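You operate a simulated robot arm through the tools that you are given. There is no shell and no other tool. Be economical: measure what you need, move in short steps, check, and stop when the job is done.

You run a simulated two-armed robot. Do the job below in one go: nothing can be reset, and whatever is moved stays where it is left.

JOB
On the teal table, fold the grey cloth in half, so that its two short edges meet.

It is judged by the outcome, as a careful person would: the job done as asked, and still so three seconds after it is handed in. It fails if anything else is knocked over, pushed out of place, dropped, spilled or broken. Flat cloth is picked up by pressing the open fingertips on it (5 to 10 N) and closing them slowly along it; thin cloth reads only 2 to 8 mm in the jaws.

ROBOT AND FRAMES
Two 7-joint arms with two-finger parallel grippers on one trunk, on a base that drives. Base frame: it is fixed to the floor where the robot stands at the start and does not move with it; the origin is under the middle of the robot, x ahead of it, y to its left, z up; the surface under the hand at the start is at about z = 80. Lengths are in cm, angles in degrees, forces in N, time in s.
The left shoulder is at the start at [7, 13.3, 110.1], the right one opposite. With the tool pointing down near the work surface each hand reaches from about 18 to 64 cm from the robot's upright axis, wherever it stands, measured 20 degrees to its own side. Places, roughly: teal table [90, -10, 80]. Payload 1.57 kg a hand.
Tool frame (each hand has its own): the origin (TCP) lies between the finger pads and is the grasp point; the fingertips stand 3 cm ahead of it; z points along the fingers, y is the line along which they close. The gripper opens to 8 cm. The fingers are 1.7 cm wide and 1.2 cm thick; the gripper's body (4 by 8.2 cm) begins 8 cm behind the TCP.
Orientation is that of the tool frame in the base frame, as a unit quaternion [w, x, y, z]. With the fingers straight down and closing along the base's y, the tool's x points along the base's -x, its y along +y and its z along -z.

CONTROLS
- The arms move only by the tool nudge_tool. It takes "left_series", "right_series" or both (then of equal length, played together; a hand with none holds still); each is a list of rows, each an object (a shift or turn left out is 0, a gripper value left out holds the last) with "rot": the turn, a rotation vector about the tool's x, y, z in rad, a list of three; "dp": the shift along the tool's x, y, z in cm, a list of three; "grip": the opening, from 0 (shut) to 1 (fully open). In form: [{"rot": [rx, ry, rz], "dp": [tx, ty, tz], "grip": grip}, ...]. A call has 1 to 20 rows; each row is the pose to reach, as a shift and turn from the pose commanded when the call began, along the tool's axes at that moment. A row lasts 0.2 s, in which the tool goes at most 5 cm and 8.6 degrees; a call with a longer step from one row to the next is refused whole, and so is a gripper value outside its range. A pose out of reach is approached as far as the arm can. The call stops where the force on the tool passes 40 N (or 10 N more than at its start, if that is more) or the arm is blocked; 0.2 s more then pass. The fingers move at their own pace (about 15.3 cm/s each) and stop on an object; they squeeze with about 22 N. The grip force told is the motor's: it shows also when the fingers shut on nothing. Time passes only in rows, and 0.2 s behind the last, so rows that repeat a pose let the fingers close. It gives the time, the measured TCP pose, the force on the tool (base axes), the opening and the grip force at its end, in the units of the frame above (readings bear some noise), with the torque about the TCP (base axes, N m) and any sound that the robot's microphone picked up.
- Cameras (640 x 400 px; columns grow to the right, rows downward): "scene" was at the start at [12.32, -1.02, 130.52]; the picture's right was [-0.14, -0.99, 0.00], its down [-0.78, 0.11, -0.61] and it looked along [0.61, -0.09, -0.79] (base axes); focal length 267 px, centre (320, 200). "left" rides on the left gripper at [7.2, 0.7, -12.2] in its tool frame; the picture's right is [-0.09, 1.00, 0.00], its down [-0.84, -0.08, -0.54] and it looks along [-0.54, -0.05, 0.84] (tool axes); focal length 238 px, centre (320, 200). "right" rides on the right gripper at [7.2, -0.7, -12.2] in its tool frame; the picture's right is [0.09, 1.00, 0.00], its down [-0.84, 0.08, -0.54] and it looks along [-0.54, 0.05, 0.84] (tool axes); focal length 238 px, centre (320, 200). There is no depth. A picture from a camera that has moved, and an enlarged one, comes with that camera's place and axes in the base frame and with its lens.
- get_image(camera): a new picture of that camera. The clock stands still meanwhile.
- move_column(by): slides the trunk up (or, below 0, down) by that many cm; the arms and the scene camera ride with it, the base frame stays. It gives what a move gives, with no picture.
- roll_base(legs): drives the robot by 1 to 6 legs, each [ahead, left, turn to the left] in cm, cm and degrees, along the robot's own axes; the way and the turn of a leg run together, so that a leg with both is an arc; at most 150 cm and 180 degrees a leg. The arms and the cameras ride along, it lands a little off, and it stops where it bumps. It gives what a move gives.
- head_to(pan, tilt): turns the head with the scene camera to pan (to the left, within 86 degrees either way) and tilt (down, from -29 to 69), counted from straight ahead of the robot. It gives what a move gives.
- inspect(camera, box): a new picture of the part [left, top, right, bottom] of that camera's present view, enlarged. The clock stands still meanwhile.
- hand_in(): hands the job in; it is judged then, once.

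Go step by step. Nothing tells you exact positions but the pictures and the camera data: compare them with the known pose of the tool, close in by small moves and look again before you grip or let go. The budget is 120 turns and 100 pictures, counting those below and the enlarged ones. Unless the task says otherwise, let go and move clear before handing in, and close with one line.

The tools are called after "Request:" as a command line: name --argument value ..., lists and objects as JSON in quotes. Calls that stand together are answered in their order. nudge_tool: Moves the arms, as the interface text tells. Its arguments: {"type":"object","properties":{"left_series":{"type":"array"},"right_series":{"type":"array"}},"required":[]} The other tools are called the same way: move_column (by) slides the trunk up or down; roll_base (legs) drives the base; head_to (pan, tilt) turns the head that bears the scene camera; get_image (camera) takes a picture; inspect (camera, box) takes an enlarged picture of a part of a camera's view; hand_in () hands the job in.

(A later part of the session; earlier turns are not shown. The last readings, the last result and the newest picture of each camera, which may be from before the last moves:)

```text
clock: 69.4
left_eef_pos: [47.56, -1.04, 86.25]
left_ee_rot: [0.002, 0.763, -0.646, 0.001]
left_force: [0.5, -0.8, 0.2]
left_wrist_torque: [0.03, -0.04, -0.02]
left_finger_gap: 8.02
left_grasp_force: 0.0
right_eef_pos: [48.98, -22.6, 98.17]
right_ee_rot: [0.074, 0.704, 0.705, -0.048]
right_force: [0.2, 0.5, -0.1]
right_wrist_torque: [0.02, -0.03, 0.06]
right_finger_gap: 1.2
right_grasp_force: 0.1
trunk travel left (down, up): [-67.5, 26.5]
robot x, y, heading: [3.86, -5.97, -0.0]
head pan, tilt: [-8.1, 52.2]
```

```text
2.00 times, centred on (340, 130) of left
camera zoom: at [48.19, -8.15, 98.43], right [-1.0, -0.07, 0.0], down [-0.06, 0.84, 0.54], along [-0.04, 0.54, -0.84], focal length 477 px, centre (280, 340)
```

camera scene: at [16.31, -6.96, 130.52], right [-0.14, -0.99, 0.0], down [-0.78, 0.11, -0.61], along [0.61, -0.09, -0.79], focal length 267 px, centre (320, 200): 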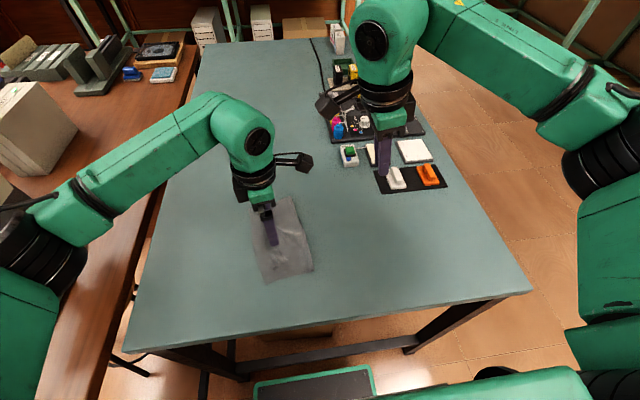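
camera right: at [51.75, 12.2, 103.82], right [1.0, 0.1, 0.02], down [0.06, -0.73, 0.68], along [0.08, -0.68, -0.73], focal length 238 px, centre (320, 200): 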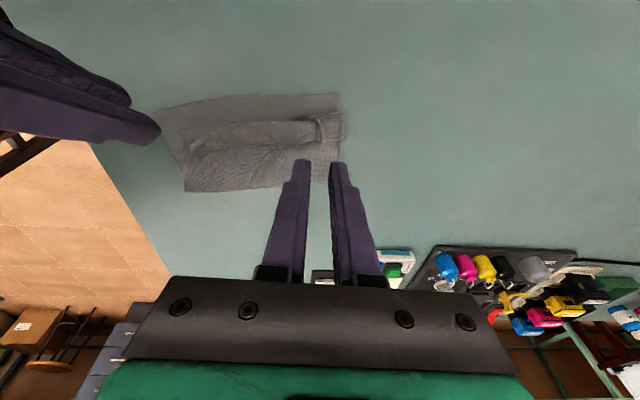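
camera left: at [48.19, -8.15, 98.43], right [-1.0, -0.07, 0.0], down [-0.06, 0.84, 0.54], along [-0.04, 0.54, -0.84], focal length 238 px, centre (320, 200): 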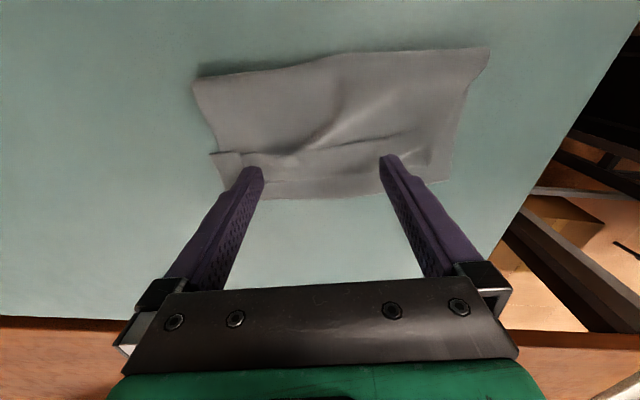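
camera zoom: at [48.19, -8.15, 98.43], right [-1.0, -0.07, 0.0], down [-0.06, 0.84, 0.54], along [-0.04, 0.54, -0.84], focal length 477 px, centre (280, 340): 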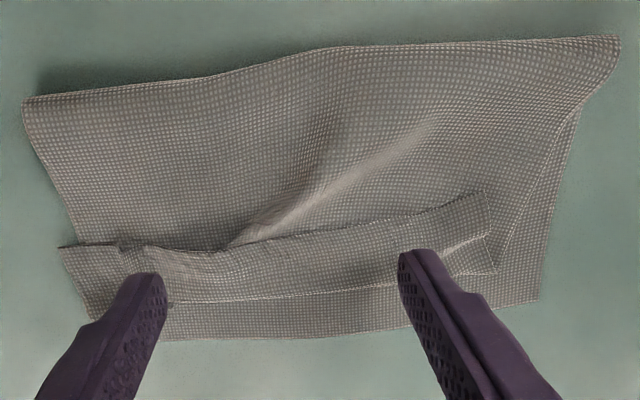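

The hem lies at y ≈ -1.2, its bend at 1.3 and the lying edge at 3.7, so unrolling the strip would make the edges meet. I'll lower the spread fingertips onto the strip.

Request:
nudge_tool --left_series '[{"dp": [-0.6, 0, 1]}, {"dp": [-0.6, 0, 2]}, {"dp": [-0.6, 0, 2.6]}, {"dp": [-0.6, 0, 2.8]}, {"dp": [-0.6, 0, 2.9]}, {"dp": [-0.6, 0, 2.9]}]'

```text
clock: 70.8
left_eef_pos: [47.42, -0.38, 83.42]
left_ee_rot: [0.002, 0.763, -0.647, 0.001]
left_force: [0.0, 0.5, -0.6]
left_wrist_torque: [-0.02, 0.0, 0.01]
left_finger_gap: 8.0
left_grasp_force: 0.2
right_eef_pos: [48.94, -22.6, 98.18]
right_ee_rot: [0.075, 0.704, 0.705, -0.048]
right_force: [-0.8, 0.0, 0.0]
right_wrist_torque: [-0.01, 0.0, 0.0]
right_finger_gap: 1.22
right_grasp_force: 0.0
trunk travel left (down, up): [-67.5, 26.5]
robot x, y, heading: [4.17, -5.75, 0.1]
head pan, tilt: [-8.1, 52.2]
```

Request:
nudge_tool --left_series '[{"dp": [0, 0, 0.08]}, {"dp": [0, 0, 0.16]}, {"dp": [0, 0, 0.2]}, {"dp": [0, 0, 0.2]}]'

```text
clock: 71.8
left_eef_pos: [47.63, -0.26, 83.16]
left_ee_rot: [0.003, 0.763, -0.647, 0.001]
left_force: [-0.3, 0.1, 0.8]
left_wrist_torque: [-0.03, -0.07, 0.03]
left_finger_gap: 7.97
left_grasp_force: 0.1
right_eef_pos: [49.03, -22.55, 98.22]
right_ee_rot: [0.074, 0.703, 0.705, -0.048]
right_force: [0.8, -0.1, -0.5]
right_wrist_torque: [-0.02, 0.01, 0.0]
right_finger_gap: 1.2
right_grasp_force: 0.1
trunk travel left (down, up): [-67.5, 26.5]
robot x, y, heading: [4.18, -5.79, -0.0]
head pan, tilt: [-8.1, 52.2]
```

Request:
nudge_tool --left_series '[{"dp": [0, 0, 0.06]}, {"dp": [0, 0, 0.1]}, {"dp": [-0.3, 0, 0.1]}, {"dp": [-0.6, 0, 0.1]}, {"dp": [-0.9, 0, 0.1]}, {"dp": [-1.2, 0, 0.1]}, {"dp": [-1.5, 0, 0.1]}]'

Request:
inspect --camera "left" --box '[180, 40, 500, 220]'

```text
clock: 73.4
left_eef_pos: [47.12, 1.08, 83.19]
left_ee_rot: [0.002, 0.763, -0.646, 0.002]
left_force: [1.4, -1.9, 6.4]
left_wrist_torque: [-0.01, -0.25, -0.01]
left_finger_gap: 8.0
left_grasp_force: 0.0
right_eef_pos: [48.87, -22.62, 98.27]
right_ee_rot: [0.074, 0.704, 0.705, -0.048]
right_force: [-0.4, 0.0, 0.2]
right_wrist_torque: [-0.02, -0.01, 0.02]
right_finger_gap: 1.21
right_grasp_force: 0.1
trunk travel left (down, up): [-67.5, 26.5]
robot x, y, heading: [4.16, -5.93, 0.2]
head pan, tilt: [-8.1, 52.2]
```

```text
2.00 times, centred on (340, 130) of left
camera zoom: at [47.79, -6.13, 95.44], right [-1.0, -0.07, 0.0], down [-0.06, 0.84, 0.54], along [-0.04, 0.54, -0.84], focal length 477 px, centre (280, 340)
```

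zoom: 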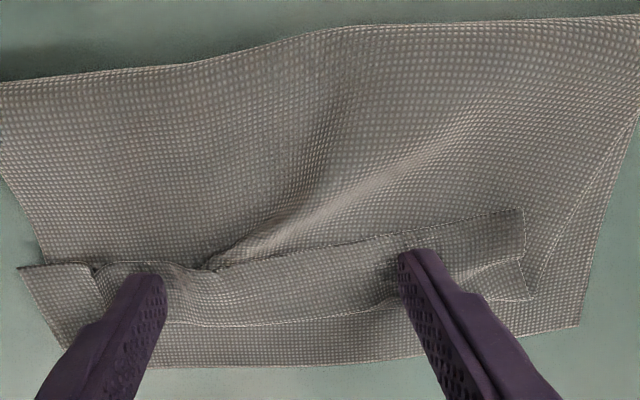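

The whole cloth slid with the fingers, so nothing unrolled, and it needs holding down. I'll lift the left hand and turn both hands to face forward, so that the right can pin the cloth while the left, leaning over, rakes the hem out.

Request:
nudge_tool --left_series '[{"dp": [0, 0, -2]}, {"dp": [0, 0, -5]}, {"dp": [-1, 0, -8], "rot": [0, 0, 0.12]}, {"dp": [-2, 0, -8], "rot": [0, 0, 0.26]}, {"dp": [-3, 0.5, -8], "rot": [0, 0, 0.4]}, {"dp": [-4, 1, -8], "rot": [0, 0, 0.54]}, {"dp": [-5, 1.5, -8], "rot": [0, 0, 0.68]}, {"dp": [-6, 2, -8], "rot": [0, 0, 0.82]}, {"dp": [-7, 2.5, -8], "rot": [0, 0, 0.96]}, {"dp": [-8, 3, -8], "rot": [0, 0, 1.1]}, {"dp": [-8, 3.5, -8], "rot": [0, 0, 1.24]}, {"dp": [-8, 4, -8], "rot": [0, 0, 1.38]}, {"dp": [-8, 4, -8], "rot": [0, 0, 1.52]}, {"dp": [-8, 4, -8], "rot": [0, 0, 1.66]}, {"dp": [-8, 4, -8], "rot": [0, 0, 1.737], "grip": 0}, {"dp": [-8, 4, -8], "rot": [0, 0, 1.737]}]' --right_series '[{"rot": [0, 0.09, 0], "grip": 0}, {"rot": [0, 0.172, 0]}, {"rot": [0, 0.172, 0]}, {"rot": [0, 0.172, 0]}, {"rot": [0, 0.172, 0]}, {"rot": [0, 0.172, 0]}, {"rot": [0, 0.172, 0]}, {"rot": [0, 0.172, 0]}, {"rot": [0, 0.172, 0]}, {"rot": [0, 0.172, 0]}, {"rot": [0, 0.172, 0]}, {"rot": [0, 0.172, 0]}, {"rot": [0, 0.172, 0]}, {"rot": [0, 0.172, 0]}, {"rot": [0, 0.172, 0]}, {"rot": [0, 0.172, 0]}]'

Request:
nudge_tool --right_series '[{"rot": [0, 0, -0.14]}, {"rot": [0, 0, -0.28]}, {"rot": [0, 0, -0.42]}, {"rot": [0, 0, -0.56]}, {"rot": [0, 0, -0.7]}, {"rot": [0, 0, -0.84]}, {"rot": [0, 0, -0.98]}, {"rot": [0, 0, -1.12]}, {"rot": [0, 0, -1.26]}, {"rot": [0, 0, -1.4]}, {"rot": [0, 0, -1.5]}, {"rot": [0, 0, -1.571]}]'

Request:
get_image --camera "scene"

```text
clock: 76.8
left_eef_pos: [42.1, 8.3, 91.13]
left_ee_rot: [-0.001, 0.002, 1.0, -0.001]
left_force: [-0.6, 0.0, 0.6]
left_wrist_torque: [-0.01, 0.02, -0.03]
left_finger_gap: 0.0
left_grasp_force: 21.5
right_eef_pos: [48.99, -22.43, 98.15]
right_ee_rot: [0.013, 0.705, 0.709, 0.013]
right_force: [0.0, 0.1, 0.1]
right_wrist_torque: [-0.05, -0.01, 0.01]
right_finger_gap: 0.0
right_grasp_force: 21.3
trunk travel left (down, up): [-67.5, 26.5]
robot x, y, heading: [3.95, -5.8, -0.1]
head pan, tilt: [-8.1, 52.2]
```

```text
clock: 79.4
left_eef_pos: [41.98, 8.25, 91.23]
left_ee_rot: [0.0, 0.001, 1.0, -0.003]
left_force: [-0.4, -0.3, 0.1]
left_wrist_torque: [0.01, 0.01, 0.02]
left_finger_gap: 0.0
left_grasp_force: 21.0
right_eef_pos: [48.94, -22.42, 98.31]
right_ee_rot: [0.019, -0.003, 1.0, 0.0]
right_force: [0.3, 0.3, -0.2]
right_wrist_torque: [0.01, 0.02, 0.03]
right_finger_gap: 0.0
right_grasp_force: 21.4
trunk travel left (down, up): [-67.5, 26.5]
robot x, y, heading: [4.06, -5.56, 0.2]
head pan, tilt: [-8.1, 52.2]
```

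```text
40 pictures are left
camera scene: at [16.31, -6.94, 130.52], right [-0.14, -0.99, 0.0], down [-0.78, 0.11, -0.61], along [0.61, -0.09, -0.79], focal length 267 px, centre (320, 200)
```

scene: 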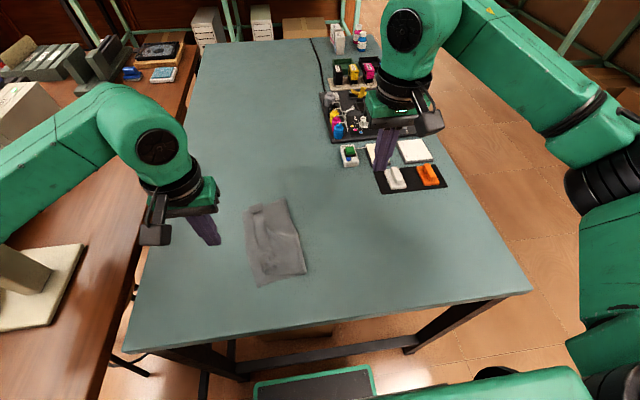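

Request:
inspect --camera "scene" --box '[225, 185, 325, 295]'

```text
3.64 times, centred on (275, 240) of scene
camera zoom: at [16.31, -6.94, 130.52], right [-0.14, -0.99, 0.0], down [-0.78, 0.11, -0.61], along [0.61, -0.09, -0.79], focal length 972 px, centre (484, 54)
```

zoom: 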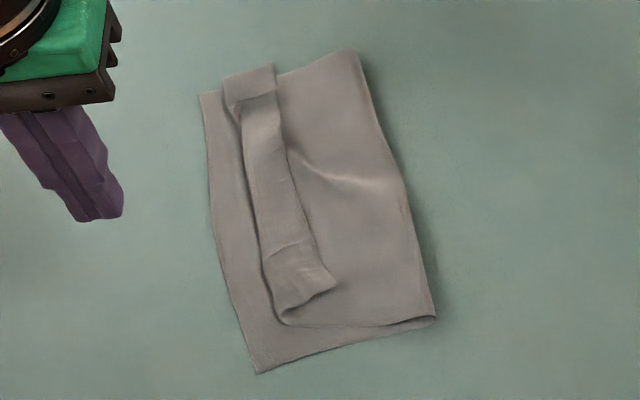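

I'll pin the main part with the right fingertips at about (48.5, -3) and bring the left, tilted 30°, to hover above the strip at (43.5, 0).

Request:
nudge_tool --right_series '[{"dp": [0, 3, 0]}, {"dp": [0, 7, 0]}, {"dp": [0, 11, 0]}, {"dp": [0.2, 15, 2]}, {"dp": [0.4, 18, 5]}, {"dp": [0.4, 19.4, 8]}, {"dp": [0.4, 19.4, 11]}, {"dp": [0.4, 19.4, 13.5]}, {"dp": [0.4, 19.4, 14.6]}, {"dp": [0.4, 19.4, 14.6]}]' --left_series '[{"rot": [0.12, 0, 0]}, {"rot": [0.24, 0, 0]}, {"rot": [0.36, 0, 0]}, {"rot": [0.48, 0, 0]}, {"dp": [-0.5, -1.5, 0], "rot": [0.5, 0, 0]}, {"dp": [-1, -4, 0], "rot": [0.5, 0, 0]}, {"dp": [-1.5, -6, 0], "rot": [0.5, 0, 0]}, {"dp": [-1.5, -8.15, 1], "rot": [0.5, 0, 0]}, {"dp": [-1.5, -8.15, 4], "rot": [0.5, 0, 0]}, {"dp": [-1.5, -8.15, 5.5], "rot": [0.5, 0, 0]}]'

Request:
get_image --camera "left"

Request:
get_image --camera "scene"

```text
clock: 81.6
left_eef_pos: [43.78, 0.16, 85.71]
left_ee_rot: [-0.001, 0.001, 0.968, -0.249]
left_force: [0.0, -0.6, 0.1]
left_wrist_torque: [0.0, 0.0, 0.0]
left_finger_gap: 0.0
left_grasp_force: 21.2
right_eef_pos: [49.09, -3.1, 83.67]
right_ee_rot: [0.019, -0.002, 1.0, -0.001]
right_force: [0.3, 0.2, -0.2]
right_wrist_torque: [0.0, 0.02, -0.02]
right_finger_gap: 0.0
right_grasp_force: 21.0
trunk travel left (down, up): [-67.5, 26.5]
robot x, y, heading: [3.96, -5.54, 0.1]
head pan, tilt: [-8.1, 52.2]
```

```text
38 pictures are left
camera left: at [36.55, 6.64, 96.04], right [0.09, 0.87, -0.48], down [0.84, 0.19, 0.51], along [0.54, -0.45, -0.71], focal length 238 px, centre (320, 200)
```

left: 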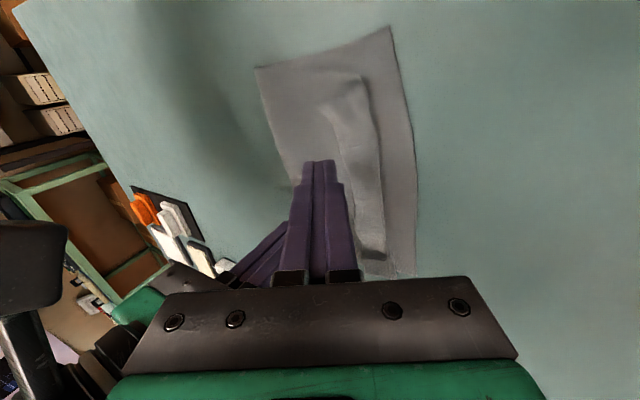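

```text
37 pictures are left
camera scene: at [16.31, -6.95, 130.52], right [-0.14, -0.99, 0.0], down [-0.78, 0.11, -0.61], along [0.61, -0.09, -0.79], focal length 267 px, centre (320, 200)
```

scene: 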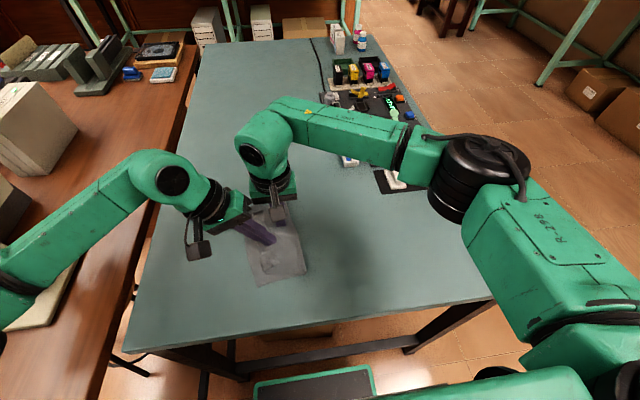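

Request:
nudge_tool --right_series '[{"dp": [0, 0, 0.3]}, {"dp": [0, 0, 0.5]}, {"dp": [0, 0, 0.65]}, {"dp": [0, 0, 0.75]}, {"dp": [0, 0, 0.75]}, {"dp": [0, 0, 0.75]}, {"dp": [0, 0, 0.75]}]' --left_series '[{"dp": [0, 0, 0]}, {"dp": [0, 0.3, 0.5]}, {"dp": [0, 0.6, 1.0]}, {"dp": [0, 0.8, 1.4]}, {"dp": [0, 0.9, 1.6]}, {"dp": [0, 0.96, 1.75]}, {"dp": [0, 0.96, 1.75]}]'

```text
clock: 83.2
left_eef_pos: [43.31, 0.13, 83.9]
left_ee_rot: [0.0, 0.001, 0.968, -0.25]
left_force: [0.0, -0.8, 0.3]
left_wrist_torque: [-0.03, 0.01, 0.01]
left_finger_gap: 0.0
left_grasp_force: 21.4
right_eef_pos: [48.8, -2.96, 83.11]
right_ee_rot: [0.022, -0.003, 1.0, 0.0]
right_force: [6.6, -0.2, 29.9]
right_wrist_torque: [-0.07, -0.01, -0.01]
right_finger_gap: 0.01
right_grasp_force: 21.1
trunk travel left (down, up): [-67.5, 26.5]
robot x, y, heading: [4.13, -5.63, 0.4]
head pan, tilt: [-8.1, 52.2]
```

Request:
nudge_tool --left_series '[{"dp": [0, 0.07, 0.13]}, {"dp": [0, 0.12, 0.22]}, {"dp": [0, 0.16, 0.29]}, {"dp": [0, 0.16, 0.29]}]'

```text
clock: 84.2
left_eef_pos: [43.3, 0.14, 83.51]
left_ee_rot: [0.0, 0.001, 0.968, -0.249]
left_force: [0.1, -0.2, 0.5]
left_wrist_torque: [0.01, 0.02, 0.0]
left_finger_gap: 0.0
left_grasp_force: 21.5
right_eef_pos: [48.99, -3.02, 83.15]
right_ee_rot: [0.021, -0.003, 1.0, 0.001]
right_force: [6.7, 0.3, 32.9]
right_wrist_torque: [-0.08, 0.0, 0.03]
right_finger_gap: 0.02
right_grasp_force: 21.4
trunk travel left (down, up): [-67.5, 26.5]
robot x, y, heading: [4.06, -6.13, 0.1]
head pan, tilt: [-8.1, 52.2]
```

Request:
nudge_tool --left_series '[{"dp": [0, 0.05, 0.09]}, {"dp": [0, 0.1, 0.18]}, {"dp": [0, 0.13, 0.24]}, {"dp": [0, 0.16, 0.29]}, {"dp": [0, 0.16, 0.29]}]'

```text
clock: 85.4
left_eef_pos: [43.29, 0.02, 83.17]
left_ee_rot: [0.002, 0.001, 0.968, -0.25]
left_force: [1.0, 2.9, 11.9]
left_wrist_torque: [0.03, -0.05, 0.03]
left_finger_gap: 0.0
left_grasp_force: 21.2
right_eef_pos: [48.86, -3.05, 83.16]
right_ee_rot: [0.021, -0.003, 1.0, 0.001]
right_force: [5.5, 0.2, 30.7]
right_wrist_torque: [-0.08, 0.03, -0.01]
right_finger_gap: 0.01
right_grasp_force: 21.0
trunk travel left (down, up): [-67.5, 26.5]
robot x, y, heading: [3.66, -5.8, -0.0]
head pan, tilt: [-8.1, 52.2]
```

Contact is at 12 N. I'll ease slightly and rake 3 cm towards +y.

Request:
nudge_tool --left_series '[{"dp": [0, -0.03, -0.05]}, {"dp": [0, 0.23, -0.19]}, {"dp": [0, 0.5, -0.34]}, {"dp": [0, 0.76, -0.48]}, {"dp": [0, 1.02, -0.63]}, {"dp": [0, 1.29, -0.77]}, {"dp": [0, 1.55, -0.91]}, {"dp": [0, 1.81, -1.06]}, {"dp": [0, 2.08, -1.2]}, {"dp": [0, 2.34, -1.35]}, {"dp": [0, 2.6, -1.49]}]'

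Request:
inspect --camera "left" --box '[200, 20, 460, 290]'

```text
clock: 87.8
left_eef_pos: [43.24, 3.21, 83.34]
left_ee_rot: [0.001, 0.0, 0.968, -0.25]
left_force: [0.3, -2.4, 7.7]
left_wrist_torque: [-0.11, -0.01, 0.01]
left_finger_gap: 0.0
left_grasp_force: 21.6
right_eef_pos: [48.85, -3.0, 83.15]
right_ee_rot: [0.022, -0.003, 1.0, 0.0]
right_force: [4.8, 2.7, 30.5]
right_wrist_torque: [0.01, 0.1, -0.02]
right_finger_gap: 0.0
right_grasp_force: 21.2
trunk travel left (down, up): [-67.5, 26.5]
robot x, y, heading: [3.81, -6.02, -0.1]
head pan, tilt: [-8.1, 52.2]
```

```text
1.48 times, centred on (330, 155) of left
camera zoom: at [36.08, 9.61, 93.61], right [0.1, 0.87, -0.48], down [0.84, 0.19, 0.51], along [0.54, -0.45, -0.71], focal length 353 px, centre (305, 267)
```

zoom: 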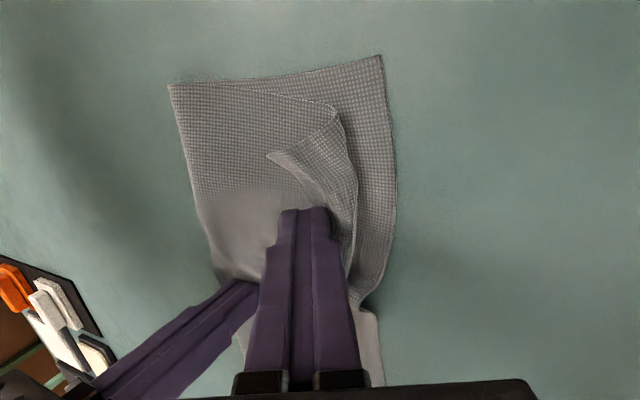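

It works: the hem is following the fingertip. I'll rake 2 cm more.

Request:
nudge_tool --left_series '[{"dp": [0, 0.26, -0.14]}, {"dp": [0, 0.53, -0.29]}, {"dp": [0, 0.79, -0.43]}, {"dp": [0, 1.05, -0.58]}, {"dp": [0, 1.32, -0.72]}, {"dp": [0, 1.58, -0.86]}, {"dp": [0, 1.84, -1.01]}]'

Request:
inspect --camera "left" --box '[160, 20, 420, 290]'

```text
clock: 89.4
left_eef_pos: [43.22, 5.24, 83.35]
left_ee_rot: [0.0, 0.0, 0.968, -0.25]
left_force: [-0.5, -3.2, 7.7]
left_wrist_torque: [-0.13, 0.0, -0.03]
left_finger_gap: 0.0
left_grasp_force: 21.6
right_eef_pos: [48.84, -3.17, 83.23]
right_ee_rot: [0.021, -0.001, 1.0, 0.001]
right_force: [3.4, 2.4, 31.0]
right_wrist_torque: [0.03, 0.06, 0.0]
right_finger_gap: 0.0
right_grasp_force: 21.7
trunk travel left (down, up): [-67.5, 26.5]
robot x, y, heading: [3.95, -5.84, 0.1]
head pan, tilt: [-8.1, 52.2]
```

```text
1.48 times, centred on (290, 155) of left
camera zoom: at [36.13, 11.72, 93.61], right [0.1, 0.87, -0.48], down [0.84, 0.19, 0.51], along [0.54, -0.45, -0.71], focal length 353 px, centre (364, 267)
```

zoom: 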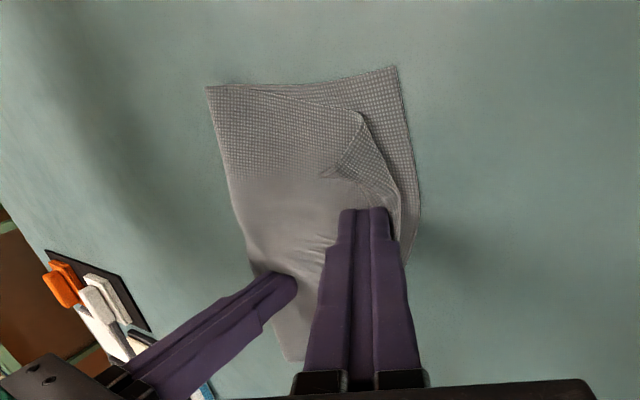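

Request:
nudge_tool --left_series '[{"dp": [0, 0.26, -0.14]}, {"dp": [0, 0.53, -0.29]}, {"dp": [0, 0.79, -0.43]}, {"dp": [0, 1.05, -0.58]}, {"dp": [0, 0.7, -1.4]}, {"dp": [0, -0.5, -3.5]}, {"dp": [0, -1.0, -5]}]'

Request:
inspect --camera "left" --box '[160, 20, 420, 290]'

Request:
inspect --camera "scene" --box '[225, 185, 325, 295]'

```text
clock: 91.0
left_eef_pos: [43.22, 6.84, 88.13]
left_ee_rot: [0.001, 0.001, 0.968, -0.249]
left_force: [0.3, 0.3, -0.1]
left_wrist_torque: [-0.01, 0.04, -0.01]
left_finger_gap: 0.01
left_grasp_force: 21.5
right_eef_pos: [48.83, -3.0, 83.07]
right_ee_rot: [0.021, -0.003, 1.0, 0.001]
right_force: [1.5, 0.5, 33.9]
right_wrist_torque: [-0.06, 0.15, -0.02]
right_finger_gap: 0.0
right_grasp_force: 21.5
trunk travel left (down, up): [-67.5, 26.5]
robot x, y, heading: [4.1, -5.87, -0.0]
head pan, tilt: [-8.1, 52.2]
```

```text
1.48 times, centred on (290, 155) of left
camera zoom: at [36.05, 13.26, 98.43], right [0.09, 0.87, -0.48], down [0.84, 0.19, 0.51], along [0.54, -0.45, -0.71], focal length 353 px, centre (364, 267)
```

zoom: 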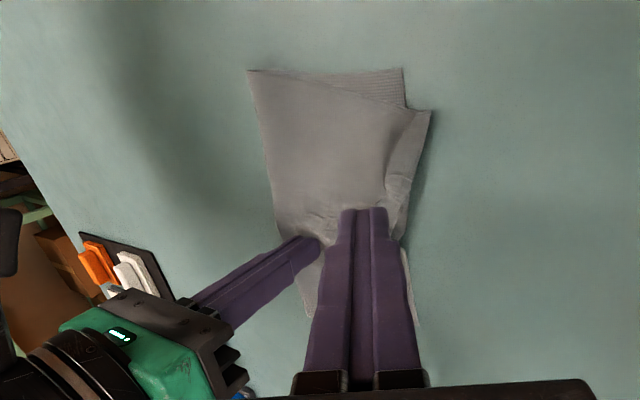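

```text
3.64 times, centred on (275, 240) of scene
camera zoom: at [15.83, -6.95, 130.58], right [-0.14, -0.99, 0.0], down [-0.78, 0.11, -0.62], along [0.61, -0.09, -0.79], focal length 972 px, centre (484, 54)
```

zoom: 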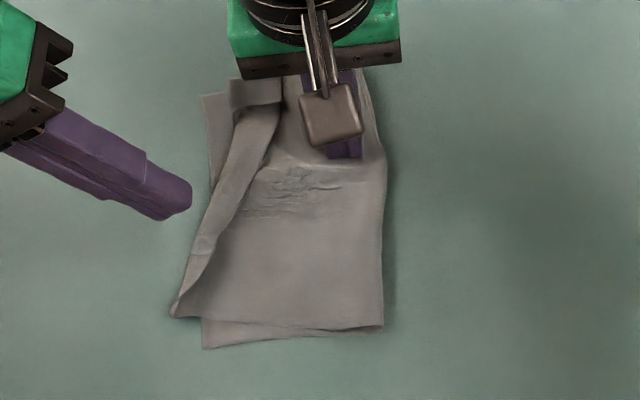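

The near corner has unrolled and now lies over the lower layer. I'll move the pin to (46, -0.5) and the left fingertip over the far part of the strip at x ≈ 52.

Request:
nudge_tool --right_series '[{"dp": [0, 0, -1.5]}, {"dp": [0, 0, -3]}, {"dp": [1.5, 1.2, -3]}, {"dp": [2.85, 2.5, -3]}, {"dp": [2.85, 2.5, -2]}, {"dp": [2.85, 2.5, -1]}, {"dp": [2.85, 2.5, -0.3]}, {"dp": [2.85, 2.5, 0]}, {"dp": [2.85, 2.5, 0]}]' --left_series '[{"dp": [0, -0.5, -0.9]}, {"dp": [-2.5, -0.5, -0.9]}, {"dp": [-5, -1, -0.5]}, {"dp": [-7.5, -2, 0]}, {"dp": [-8.8, -3.5, 0.7]}, {"dp": [-8.8, -4.5, 1.33]}, {"dp": [-8.8, -4, 2.2]}, {"dp": [-8.8, -3.5, 3.1]}, {"dp": [-8.8, -3.5, 3.1]}]'

Request:
get_image --camera "left"

```text
clock: 93.0
left_eef_pos: [52.13, 2.05, 87.01]
left_ee_rot: [0.0, 0.001, 0.969, -0.249]
left_force: [-0.1, 0.4, -0.8]
left_wrist_torque: [-0.02, 0.04, 0.02]
left_finger_gap: 0.0
left_grasp_force: 21.2
right_eef_pos: [46.09, -0.63, 83.11]
right_ee_rot: [0.022, -0.002, 1.0, 0.001]
right_force: [5.1, -2.7, 30.5]
right_wrist_torque: [-0.11, 0.0, 0.02]
right_finger_gap: 0.02
right_grasp_force: 21.2
trunk travel left (down, up): [-67.5, 26.5]
robot x, y, heading: [3.95, -6.07, 0.0]
head pan, tilt: [-8.1, 52.2]
```

```text
32 pictures are left
camera left: at [45.05, 8.55, 97.33], right [0.09, 0.87, -0.48], down [0.84, 0.19, 0.51], along [0.54, -0.45, -0.71], focal length 238 px, centre (320, 200)
```

left: 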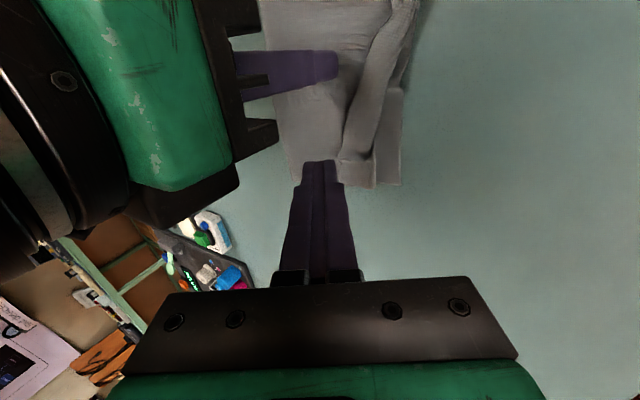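

Request:
nudge_tool --left_series '[{"dp": [0, 0.48, 0.88]}, {"dp": [0, 0.96, 1.75]}, {"dp": [0, 1.34, 2.46]}, {"dp": [0, 1.53, 2.81]}, {"dp": [0, 1.63, 2.98]}, {"dp": [0, 1.73, 3.16]}, {"dp": [0, 1.73, 3.16]}]'

```text
clock: 94.6
left_eef_pos: [52.11, 2.09, 83.39]
left_ee_rot: [0.001, 0.001, 0.969, -0.249]
left_force: [0.4, 0.3, -1.0]
left_wrist_torque: [0.01, 0.0, -0.01]
left_finger_gap: 0.01
left_grasp_force: 21.3
right_eef_pos: [45.95, -0.57, 83.08]
right_ee_rot: [0.023, -0.002, 1.0, 0.002]
right_force: [7.9, -2.9, 39.4]
right_wrist_torque: [-0.07, 0.01, 0.03]
right_finger_gap: 0.0
right_grasp_force: 21.2
trunk travel left (down, up): [-67.5, 26.5]
robot x, y, heading: [3.92, -6.15, -0.1]
head pan, tilt: [-8.1, 52.2]
```

Request:
nudge_tool --left_series '[{"dp": [0, 0.05, 0.09]}, {"dp": [0, 0.1, 0.18]}, {"dp": [0, 0.13, 0.23]}, {"dp": [0, 0.13, 0.23]}, {"dp": [0, 0.39, 0.09]}, {"dp": [0, 0.66, -0.06]}, {"dp": [0, 0.92, -0.2]}, {"dp": [0, 1.18, -0.35]}, {"dp": [0, 1.45, -0.49]}, {"dp": [0, 1.71, -0.63]}, {"dp": [0, 1.97, -0.78]}, {"dp": [0, 2.23, -0.92]}, {"dp": [0, 2.5, -1.07]}, {"dp": [0, 2.76, -1.21]}]' --right_series '[{"dp": [0, 0, -0.05]}, {"dp": [0, 0, -0.05]}, {"dp": [0, 0, -0.05]}, {"dp": [0, 0, -0.05]}, {"dp": [0, 0, -0.05]}, {"dp": [0, 0, -0.05]}, {"dp": [0, 0, -0.05]}, {"dp": [0, 0, -0.05]}, {"dp": [0, 0, -0.05]}, {"dp": [0, 0, -0.05]}, {"dp": [0, 0, -0.05]}, {"dp": [0, 0, -0.05]}, {"dp": [0, 0, -0.05]}, {"dp": [0, 0, -0.05]}]'

Request:
get_image --camera "left"

```text
clock: 97.6
left_eef_pos: [51.97, 5.11, 83.21]
left_ee_rot: [0.001, 0.002, 0.968, -0.251]
left_force: [-3.3, -7.2, 16.9]
left_wrist_torque: [-0.31, 0.12, 0.01]
left_finger_gap: 0.0
left_grasp_force: 20.7
right_eef_pos: [45.89, -0.65, 83.16]
right_ee_rot: [0.022, -0.003, 1.0, 0.002]
right_force: [7.8, 4.6, 26.7]
right_wrist_torque: [0.15, -0.07, -0.01]
right_finger_gap: 0.01
right_grasp_force: 20.9
trunk travel left (down, up): [-67.5, 26.5]
robot x, y, heading: [4.39, -5.96, 0.1]
head pan, tilt: [-8.1, 52.2]
```

```text
31 pictures are left
camera left: at [44.77, 11.56, 93.59], right [0.1, 0.87, -0.48], down [0.84, 0.19, 0.51], along [0.54, -0.45, -0.71], focal length 238 px, centre (320, 200)
```

left: 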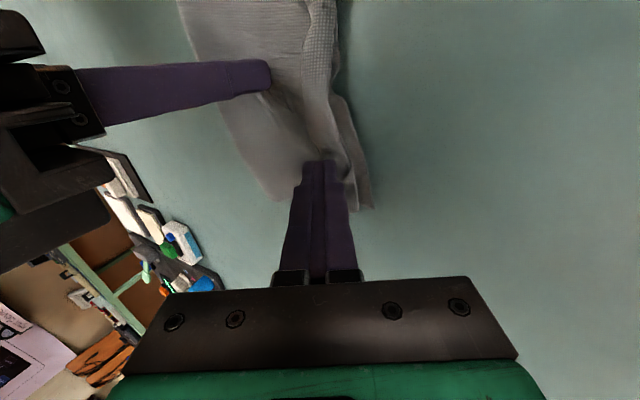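

Request:
nudge_tool --left_series '[{"dp": [0, -0.03, -0.06]}, {"dp": [0, 0.23, -0.2]}, {"dp": [0, 0.5, -0.35]}, {"dp": [0, 0.76, -0.49]}, {"dp": [0, 1.02, -0.64]}, {"dp": [0, 1.29, -0.78]}, {"dp": [0, 1.55, -0.92]}, {"dp": [0, 1.81, -1.07]}, {"dp": [0, 2.08, -1.21]}, {"dp": [0, 1.7, -2.2]}, {"dp": [0, 1.0, -4]}, {"dp": [0, 1.0, -6]}, {"dp": [0, 2.0, -8]}]'

Request:
inspect --camera "scene" --box '[215, 185, 325, 295]'

Request:
get_image --camera "left"

```text
clock: 100.4
left_eef_pos: [52.07, 10.89, 89.28]
left_ee_rot: [0.002, 0.001, 0.968, -0.25]
left_force: [0.4, 0.3, -0.5]
left_wrist_torque: [-0.01, 0.04, 0.02]
left_finger_gap: 0.0
left_grasp_force: 21.4
right_eef_pos: [45.91, -0.58, 83.14]
right_ee_rot: [0.021, -0.003, 1.0, 0.001]
right_force: [-0.4, -1.5, 34.0]
right_wrist_torque: [-0.01, 0.26, 0.01]
right_finger_gap: 0.0
right_grasp_force: 21.3
trunk travel left (down, up): [-67.5, 26.5]
robot x, y, heading: [3.86, -5.64, 0.0]
head pan, tilt: [-8.1, 52.2]
```

```text
3.64 times, centred on (270, 240) of scene
camera zoom: at [15.76, -6.98, 130.58], right [-0.14, -0.99, 0.0], down [-0.78, 0.11, -0.62], along [0.61, -0.09, -0.79], focal length 972 px, centre (502, 54)
```

zoom: 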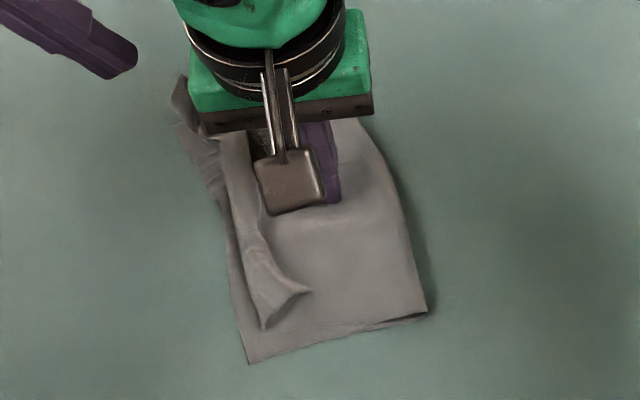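

```text
29 pictures are left
camera left: at [44.94, 17.38, 99.65], right [0.1, 0.87, -0.48], down [0.84, 0.19, 0.51], along [0.54, -0.45, -0.71], focal length 238 px, centre (320, 200)
```

left: 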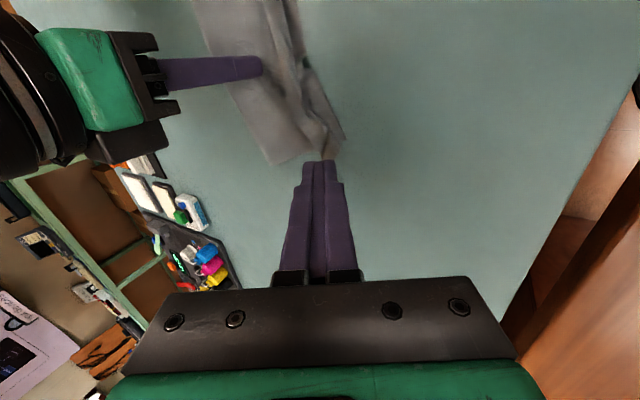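

The far rake turned the cloth about the single pin and the near corner curled again. I'll lift the pin away and look at the whole state.

Request:
nudge_tool --right_series '[{"dp": [0, 0, -3]}, {"dp": [0, 0, -7]}, {"dp": [0, -4, -10]}, {"dp": [0, -8, -11]}, {"dp": [0, -12, -11]}, {"dp": [0, -16, -11]}, {"dp": [0, -16, -11]}]'

Request:
inspect --camera "scene" --box '[215, 175, 325, 295]'

```text
clock: 102.0
left_eef_pos: [52.48, 11.01, 89.02]
left_ee_rot: [-0.001, 0.001, 0.968, -0.25]
left_force: [0.5, 0.3, 0.8]
left_wrist_torque: [0.03, 0.02, -0.01]
left_finger_gap: 0.0
left_grasp_force: 21.4
right_eef_pos: [45.89, -16.5, 94.2]
right_ee_rot: [0.018, -0.003, 1.0, 0.0]
right_force: [-0.3, 0.0, 0.1]
right_wrist_torque: [-0.01, -0.01, 0.01]
right_finger_gap: 0.0
right_grasp_force: 20.8
trunk travel left (down, up): [-67.5, 26.5]
robot x, y, heading: [4.06, -6.38, -0.2]
head pan, tilt: [-8.1, 52.2]
```

```text
3.33 times, centred on (270, 235) of scene
camera zoom: at [16.33, -6.8, 130.52], right [-0.14, -0.99, 0.0], down [-0.78, 0.11, -0.61], along [0.61, -0.09, -0.79], focal length 891 px, centre (487, 83)
```

zoom: 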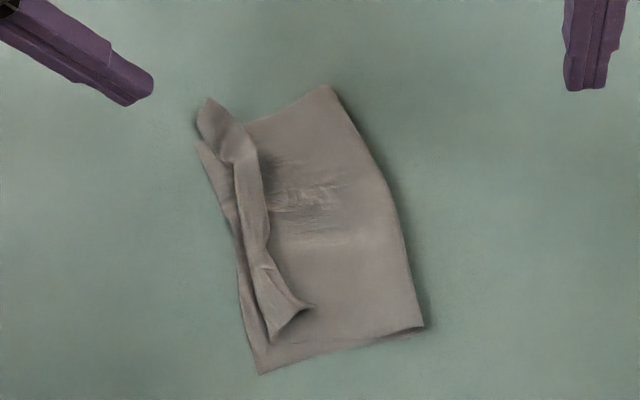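

The folded cloth lies flat, but the hem strip is still curled. I'll pick the hem up with the left hand close to its rim near corner C, lift so it unrolls, and lay it down with the hand leaned over. First I'll straighten and turn the left hand.

Request:
nudge_tool --left_series '[{"dp": [1, -1, -0.5], "rot": [-0.1, 0, 0]}, {"dp": [3, -2, -1.1], "rot": [-0.2, 0, 0], "grip": 0.25}, {"dp": [5, -3, -1.1], "rot": [-0.3, 0, 0]}, {"dp": [7, -4.5, -1.1], "rot": [-0.4, 0, 0]}, {"dp": [9, -5.5, -1.1], "rot": [-0.5, 0, 0]}, {"dp": [10.5, -6.3, -1.1], "rot": [-0.505, 0, 0]}, {"dp": [10.5, -6.3, -1.1], "rot": [-0.505, 0, 0]}]'

Request:
nudge_tool --left_series '[{"rot": [0, 0, -0.14]}, {"rot": [0, 0, -0.28]}, {"rot": [0, 0, -0.42]}, {"rot": [0, 0, -0.56]}, {"rot": [0, 0, -0.7]}, {"rot": [0, 0, -0.84]}, {"rot": [0, 0, -0.98]}, {"rot": [0, 0, -1.12]}, {"dp": [0.2, -1, 0], "rot": [0, 0, -1.26]}, {"dp": [0.3, -2, 1], "rot": [0, 0, -1.4]}, {"dp": [0.4, -3, 2], "rot": [0, 0, -1.54]}, {"dp": [0.4, -4.2, 4], "rot": [0, 0, -1.68]}, {"dp": [0.4, -4.2, 6], "rot": [0, 0, -1.8]}, {"dp": [0.4, -4.2, 6.5], "rot": [0, 0, -1.8]}]'

Request:
inspect --camera "left" --box '[160, 20, 480, 220]'

```text
clock: 103.6
left_eef_pos: [41.94, 5.84, 93.23]
left_ee_rot: [-0.002, 0.001, 1.0, 0.001]
left_force: [-0.2, -0.2, 0.7]
left_wrist_torque: [0.0, -0.01, -0.01]
left_finger_gap: 2.02
left_grasp_force: 0.0
right_eef_pos: [45.9, -16.64, 94.08]
right_ee_rot: [0.017, -0.003, 1.0, -0.001]
right_force: [-0.6, 0.2, 0.8]
right_wrist_torque: [0.01, 0.02, 0.04]
right_finger_gap: 0.0
right_grasp_force: 20.8
trunk travel left (down, up): [-67.5, 26.5]
robot x, y, heading: [4.15, -6.15, -0.0]
head pan, tilt: [-8.1, 52.2]
```

```text
clock: 106.6
left_eef_pos: [41.45, 1.57, 86.7]
left_ee_rot: [-0.001, 0.784, -0.621, -0.001]
left_force: [-0.5, -0.5, -0.6]
left_wrist_torque: [0.03, -0.03, 0.0]
left_finger_gap: 2.0
left_grasp_force: 0.1
right_eef_pos: [45.87, -16.68, 94.1]
right_ee_rot: [0.019, -0.002, 1.0, 0.0]
right_force: [1.0, 0.2, -1.0]
right_wrist_torque: [0.02, 0.0, -0.02]
right_finger_gap: 0.0
right_grasp_force: 21.3
trunk travel left (down, up): [-67.5, 26.5]
robot x, y, heading: [3.97, -5.97, -0.1]
head pan, tilt: [-8.1, 52.2]
```

```text
2.00 times, centred on (320, 120) of left
camera zoom: at [42.42, -5.61, 98.81], right [-0.99, -0.14, 0.0], down [-0.11, 0.83, 0.54], along [-0.08, 0.54, -0.84], focal length 477 px, centre (320, 360)
```

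zoom: 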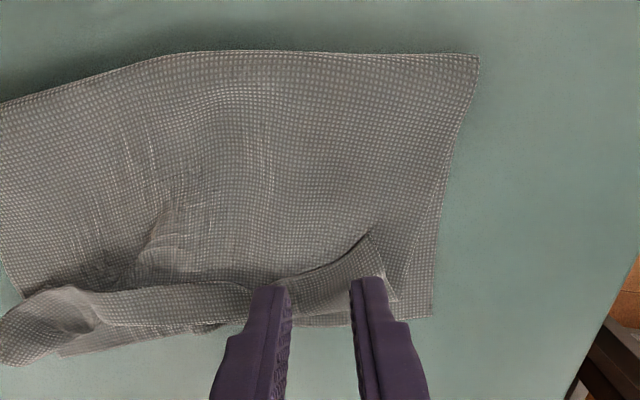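

Corner C's hem runs from (39.6, 0.2) to (42.9, 2.5). I'll turn 17° more to match it and lower onto the curled flap just inside the rim.

Request:
nudge_tool --left_series '[{"dp": [-0.1, 0.2, 0], "rot": [0, 0, -0.1]}, {"dp": [-0.25, 0.4, 0.5], "rot": [0, 0, -0.2]}, {"dp": [-0.25, 0.4, 1.5], "rot": [0, 0, -0.3]}, {"dp": [-0.25, 0.4, 2.5], "rot": [0, 0, -0.3]}, {"dp": [-0.25, 0.4, 3.0], "rot": [0, 0, -0.3]}, {"dp": [-0.25, 0.4, 3.2], "rot": [0, 0, -0.3]}, {"dp": [-0.25, 0.4, 3.3], "rot": [0, 0, -0.3]}, {"dp": [-0.25, 0.4, 3.3], "rot": [0, 0, -0.3]}]'

Request:
inspect --camera "left" --box '[220, 60, 420, 200]'

```text
clock: 108.4
left_eef_pos: [41.07, 1.78, 83.22]
left_ee_rot: [0.0, 0.867, -0.499, -0.001]
left_force: [-0.3, -1.3, 1.5]
left_wrist_torque: [0.01, -0.02, 0.02]
left_finger_gap: 2.01
left_grasp_force: 0.1
right_eef_pos: [46.02, -16.68, 94.1]
right_ee_rot: [0.02, -0.002, 1.0, 0.001]
right_force: [0.4, -0.4, -0.6]
right_wrist_torque: [0.0, -0.02, 0.01]
right_finger_gap: 0.0
right_grasp_force: 21.4
trunk travel left (down, up): [-67.5, 26.5]
robot x, y, heading: [4.05, -6.08, 0.1]
head pan, tilt: [-8.1, 52.2]
```

```text
2.86 times, centred on (320, 130) of left
camera zoom: at [44.1, -4.77, 95.43], right [-0.91, -0.42, 0.0], down [-0.35, 0.76, 0.54], along [-0.23, 0.49, -0.84], focal length 681 px, centre (320, 400)
```

zoom: 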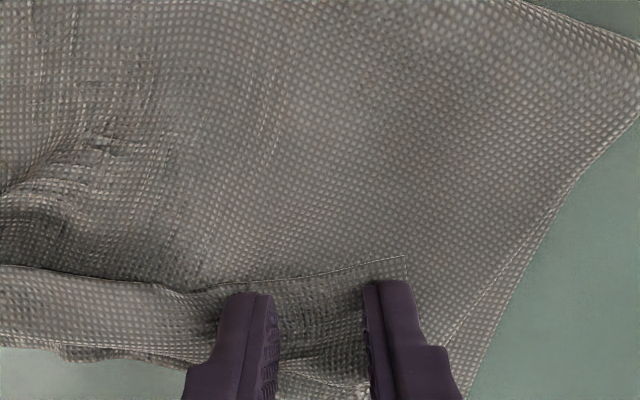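

The fingertips sit just inside the rim of the flap. I'll press and close slowly.

Request:
nudge_tool --left_series '[{"dp": [0, 0, 0.06]}, {"dp": [0, 0, 0.1]}, {"dp": [0, 0, 0.1], "grip": 0.235}, {"dp": [0, 0, 0.1], "grip": 0.22}, {"dp": [0, 0, 0.1], "grip": 0.205}, {"dp": [0, 0, 0.1], "grip": 0.19}, {"dp": [0, 0, 0.1], "grip": 0.175}, {"dp": [0, 0, 0.1], "grip": 0.16}, {"dp": [0, 0, 0.1], "grip": 0.145}, {"dp": [0, 0, 0.1], "grip": 0.13}, {"dp": [0, 0, 0.1], "grip": 0.115}, {"dp": [0, 0, 0.1], "grip": 0.1}, {"dp": [0, 0, 0.1], "grip": 0.085}, {"dp": [0, 0, 0.1], "grip": 0.07}, {"dp": [0, 0, 0.1], "grip": 0.055}, {"dp": [0, 0, 0.1], "grip": 0.04}, {"dp": [0, 0, 0.1], "grip": 0.025}, {"dp": [0, 0, 0.1], "grip": 0.01}, {"dp": [0, 0, 0.1], "grip": 0}, {"dp": [0, 0, 0.1], "grip": 0}]'

Request:
inspect --camera "left" --box '[220, 60, 420, 200]'

```text
clock: 112.6
left_eef_pos: [40.87, 1.75, 83.32]
left_ee_rot: [0.0, 0.867, -0.498, 0.0]
left_force: [0.1, -0.2, 6.8]
left_wrist_torque: [-0.01, 0.02, 0.01]
left_finger_gap: 0.17
left_grasp_force: 22.0
right_eef_pos: [45.67, -16.57, 94.19]
right_ee_rot: [0.02, -0.003, 1.0, 0.0]
right_force: [0.9, -0.5, 0.2]
right_wrist_torque: [-0.01, -0.01, 0.0]
right_finger_gap: 0.03
right_grasp_force: 21.4
trunk travel left (down, up): [-67.5, 26.5]
robot x, y, heading: [3.87, -5.63, -0.1]
head pan, tilt: [-8.1, 52.2]
```

```text
2.86 times, centred on (320, 130) of left
camera zoom: at [44.04, -4.76, 95.37], right [-0.91, -0.42, 0.0], down [-0.35, 0.76, 0.54], along [-0.23, 0.49, -0.84], focal length 681 px, centre (320, 400)
```

zoom: 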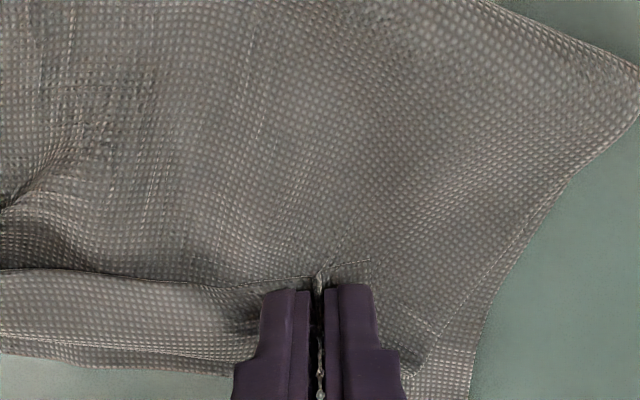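

It grips 1.7 mm right at the rim. I'll lift, lean the hand over and carry it towards corner D.

Request:
nudge_tool --left_series '[{"dp": [0, 0, -1]}, {"dp": [-0.17, -0.1, -2.5], "rot": [-0.026, 0.097, 0]}, {"dp": [-0.53, -0.08, -4], "rot": [-0.053, 0.194, 0]}, {"dp": [-1.29, -0.17, -5], "rot": [-0.079, 0.291, 0]}, {"dp": [-2.23, -0.14, -5], "rot": [-0.106, 0.388, 0]}, {"dp": [-3.23, -0.03, -4.5], "rot": [-0.132, 0.485, 0]}, {"dp": [-4.05, 0.19, -3.5], "rot": [-0.158, 0.58, 0]}, {"dp": [-4.05, 0.19, -3.5], "rot": [-0.158, 0.58, 0]}]'

Request:
get_image --camera "left"

Request:
inspect --camera "scene" --box '[200, 175, 330, 305]'

```text
clock: 114.4
left_eef_pos: [38.82, 5.1, 86.73]
left_ee_rot: [0.21, 0.829, -0.475, 0.208]
left_force: [-0.4, -0.2, 0.1]
left_wrist_torque: [-0.02, -0.03, -0.02]
left_finger_gap: 0.15
left_grasp_force: 22.4
right_eef_pos: [45.88, -16.66, 94.13]
right_ee_rot: [0.018, -0.003, 1.0, 0.0]
right_force: [-0.6, -0.7, 0.3]
right_wrist_torque: [-0.03, 0.0, -0.01]
right_finger_gap: 0.02
right_grasp_force: 21.4
trunk travel left (down, up): [-67.5, 26.5]
robot x, y, heading: [4.0, -6.05, 0.1]
head pan, tilt: [-8.1, 52.2]
```

```text
24 pictures are left
camera left: at [39.84, 6.41, 100.77], right [-0.91, -0.39, 0.1], down [-0.4, 0.92, -0.02], along [-0.08, -0.06, -0.99], focal length 238 px, centre (320, 200)
```

left: 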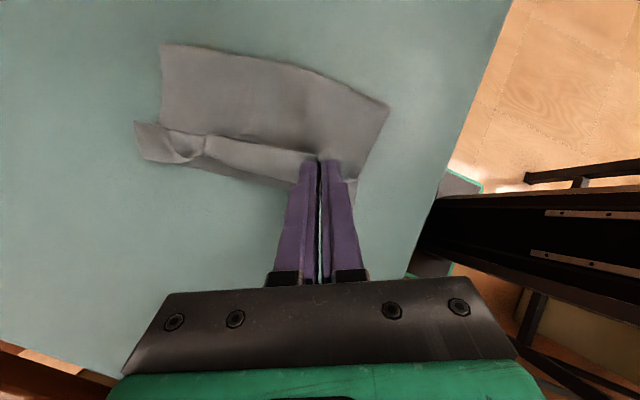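

```text
3.08 times, centred on (265, 240) of scene
camera zoom: at [16.36, -6.98, 130.52], right [-0.14, -0.99, 0.0], down [-0.78, 0.11, -0.61], along [0.61, -0.09, -0.79], focal length 822 px, centre (489, 77)
```

zoom: 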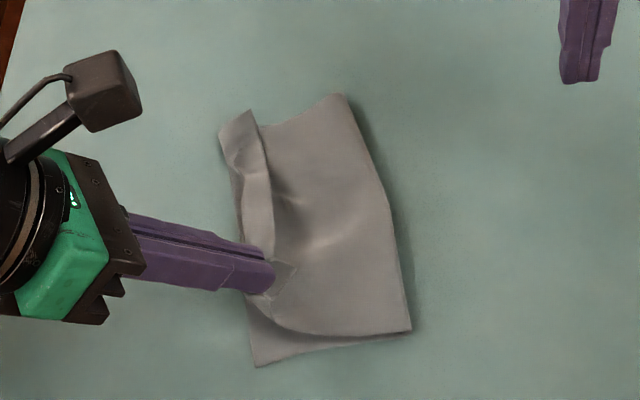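

Request:
nudge_tool --left_series '[{"dp": [-0.8, 0.2, 0.05]}, {"dp": [-1.7, 0.4, 0.15]}, {"dp": [-2.54, 0.53, 0.24]}, {"dp": [-2.8, 0.5, 0.7]}, {"dp": [-3.1, 0.42, 1.2]}, {"dp": [-3.3, 0.36, 1.6]}, {"dp": [-3.43, 0.33, 1.92]}, {"dp": [-3.43, 0.33, 1.92]}]'

Request:
get_image --camera "left"

```text
clock: 116.2
left_eef_pos: [37.15, 6.32, 83.25]
left_ee_rot: [0.211, 0.828, -0.476, 0.208]
left_force: [0.9, 0.5, 1.1]
left_wrist_torque: [0.02, -0.04, 0.01]
left_finger_gap: 0.17
left_grasp_force: 22.0
right_eef_pos: [45.72, -16.62, 94.2]
right_ee_rot: [0.02, -0.002, 1.0, 0.0]
right_force: [-0.3, -0.8, -0.7]
right_wrist_torque: [-0.01, -0.01, 0.0]
right_finger_gap: 0.02
right_grasp_force: 21.1
trunk travel left (down, up): [-67.5, 26.5]
robot x, y, heading: [3.81, -6.05, 0.0]
head pan, tilt: [-8.1, 52.2]
```

```text
22 pictures are left
camera left: at [38.22, 7.68, 97.39], right [-0.91, -0.39, 0.1], down [-0.4, 0.92, -0.02], along [-0.08, -0.06, -0.99], focal length 238 px, centre (320, 200)
```

left: 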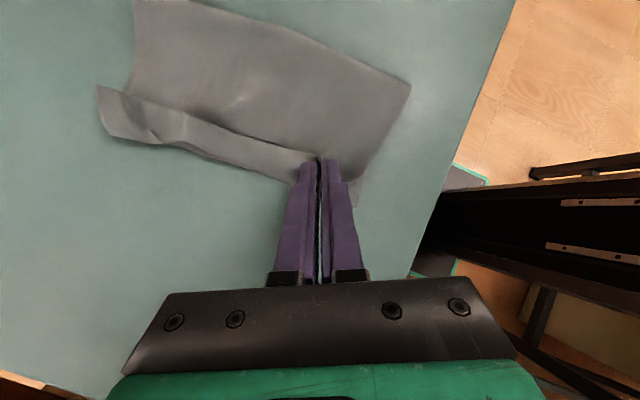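

C is about 1.7 cm short of D, and pulling further drags the whole cloth. I'll release here, withdraw, and look at how it lies.

Request:
nudge_tool --left_series '[{"grip": 0.04}, {"grip": 0.08}, {"grip": 0.14}, {"dp": [0, 0, -0.6]}, {"dp": [0, 0, -1.8]}, {"dp": [0, 0, -4]}, {"dp": [0, 0, -7]}, {"dp": [0, 0, -9]}]'

Request:
inspect --camera "scene" --box '[200, 175, 330, 305]'

Request:
get_image --camera "left"

```text
clock: 118.0
left_eef_pos: [35.84, 11.3, 90.73]
left_ee_rot: [0.209, 0.829, -0.475, 0.208]
left_force: [-0.2, 0.3, 0.1]
left_wrist_torque: [-0.04, 0.0, 0.03]
left_finger_gap: 1.17
left_grasp_force: 0.0
right_eef_pos: [45.76, -16.61, 94.11]
right_ee_rot: [0.019, -0.003, 1.0, 0.0]
right_force: [-0.2, -0.4, 0.6]
right_wrist_torque: [-0.04, 0.04, 0.03]
right_finger_gap: 0.0
right_grasp_force: 21.1
trunk travel left (down, up): [-67.5, 26.5]
robot x, y, heading: [3.85, -6.0, 0.2]
head pan, tilt: [-8.1, 52.2]
```

```text
3.08 times, centred on (265, 240) of scene
camera zoom: at [16.25, -6.95, 130.53], right [-0.14, -0.99, 0.0], down [-0.78, 0.11, -0.61], along [0.61, -0.09, -0.79], focal length 822 px, centre (489, 77)
```

zoom: 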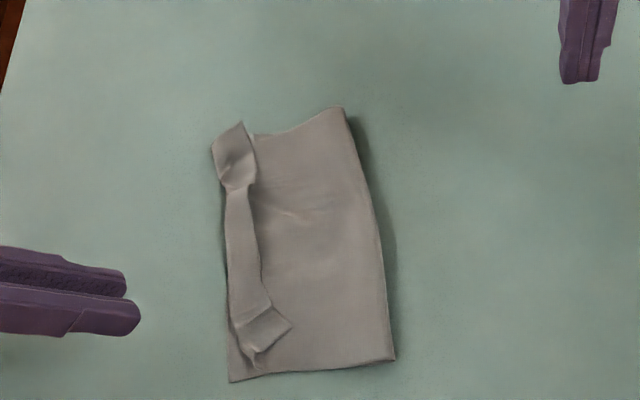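

```text
20 pictures are left
camera left: at [36.89, 12.67, 104.85], right [-0.91, -0.39, 0.1], down [-0.4, 0.92, -0.02], along [-0.08, -0.06, -0.99], focal length 238 px, centre (320, 200)
```

left: 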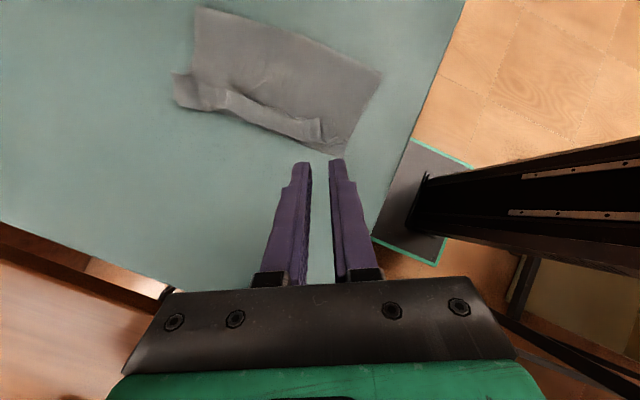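

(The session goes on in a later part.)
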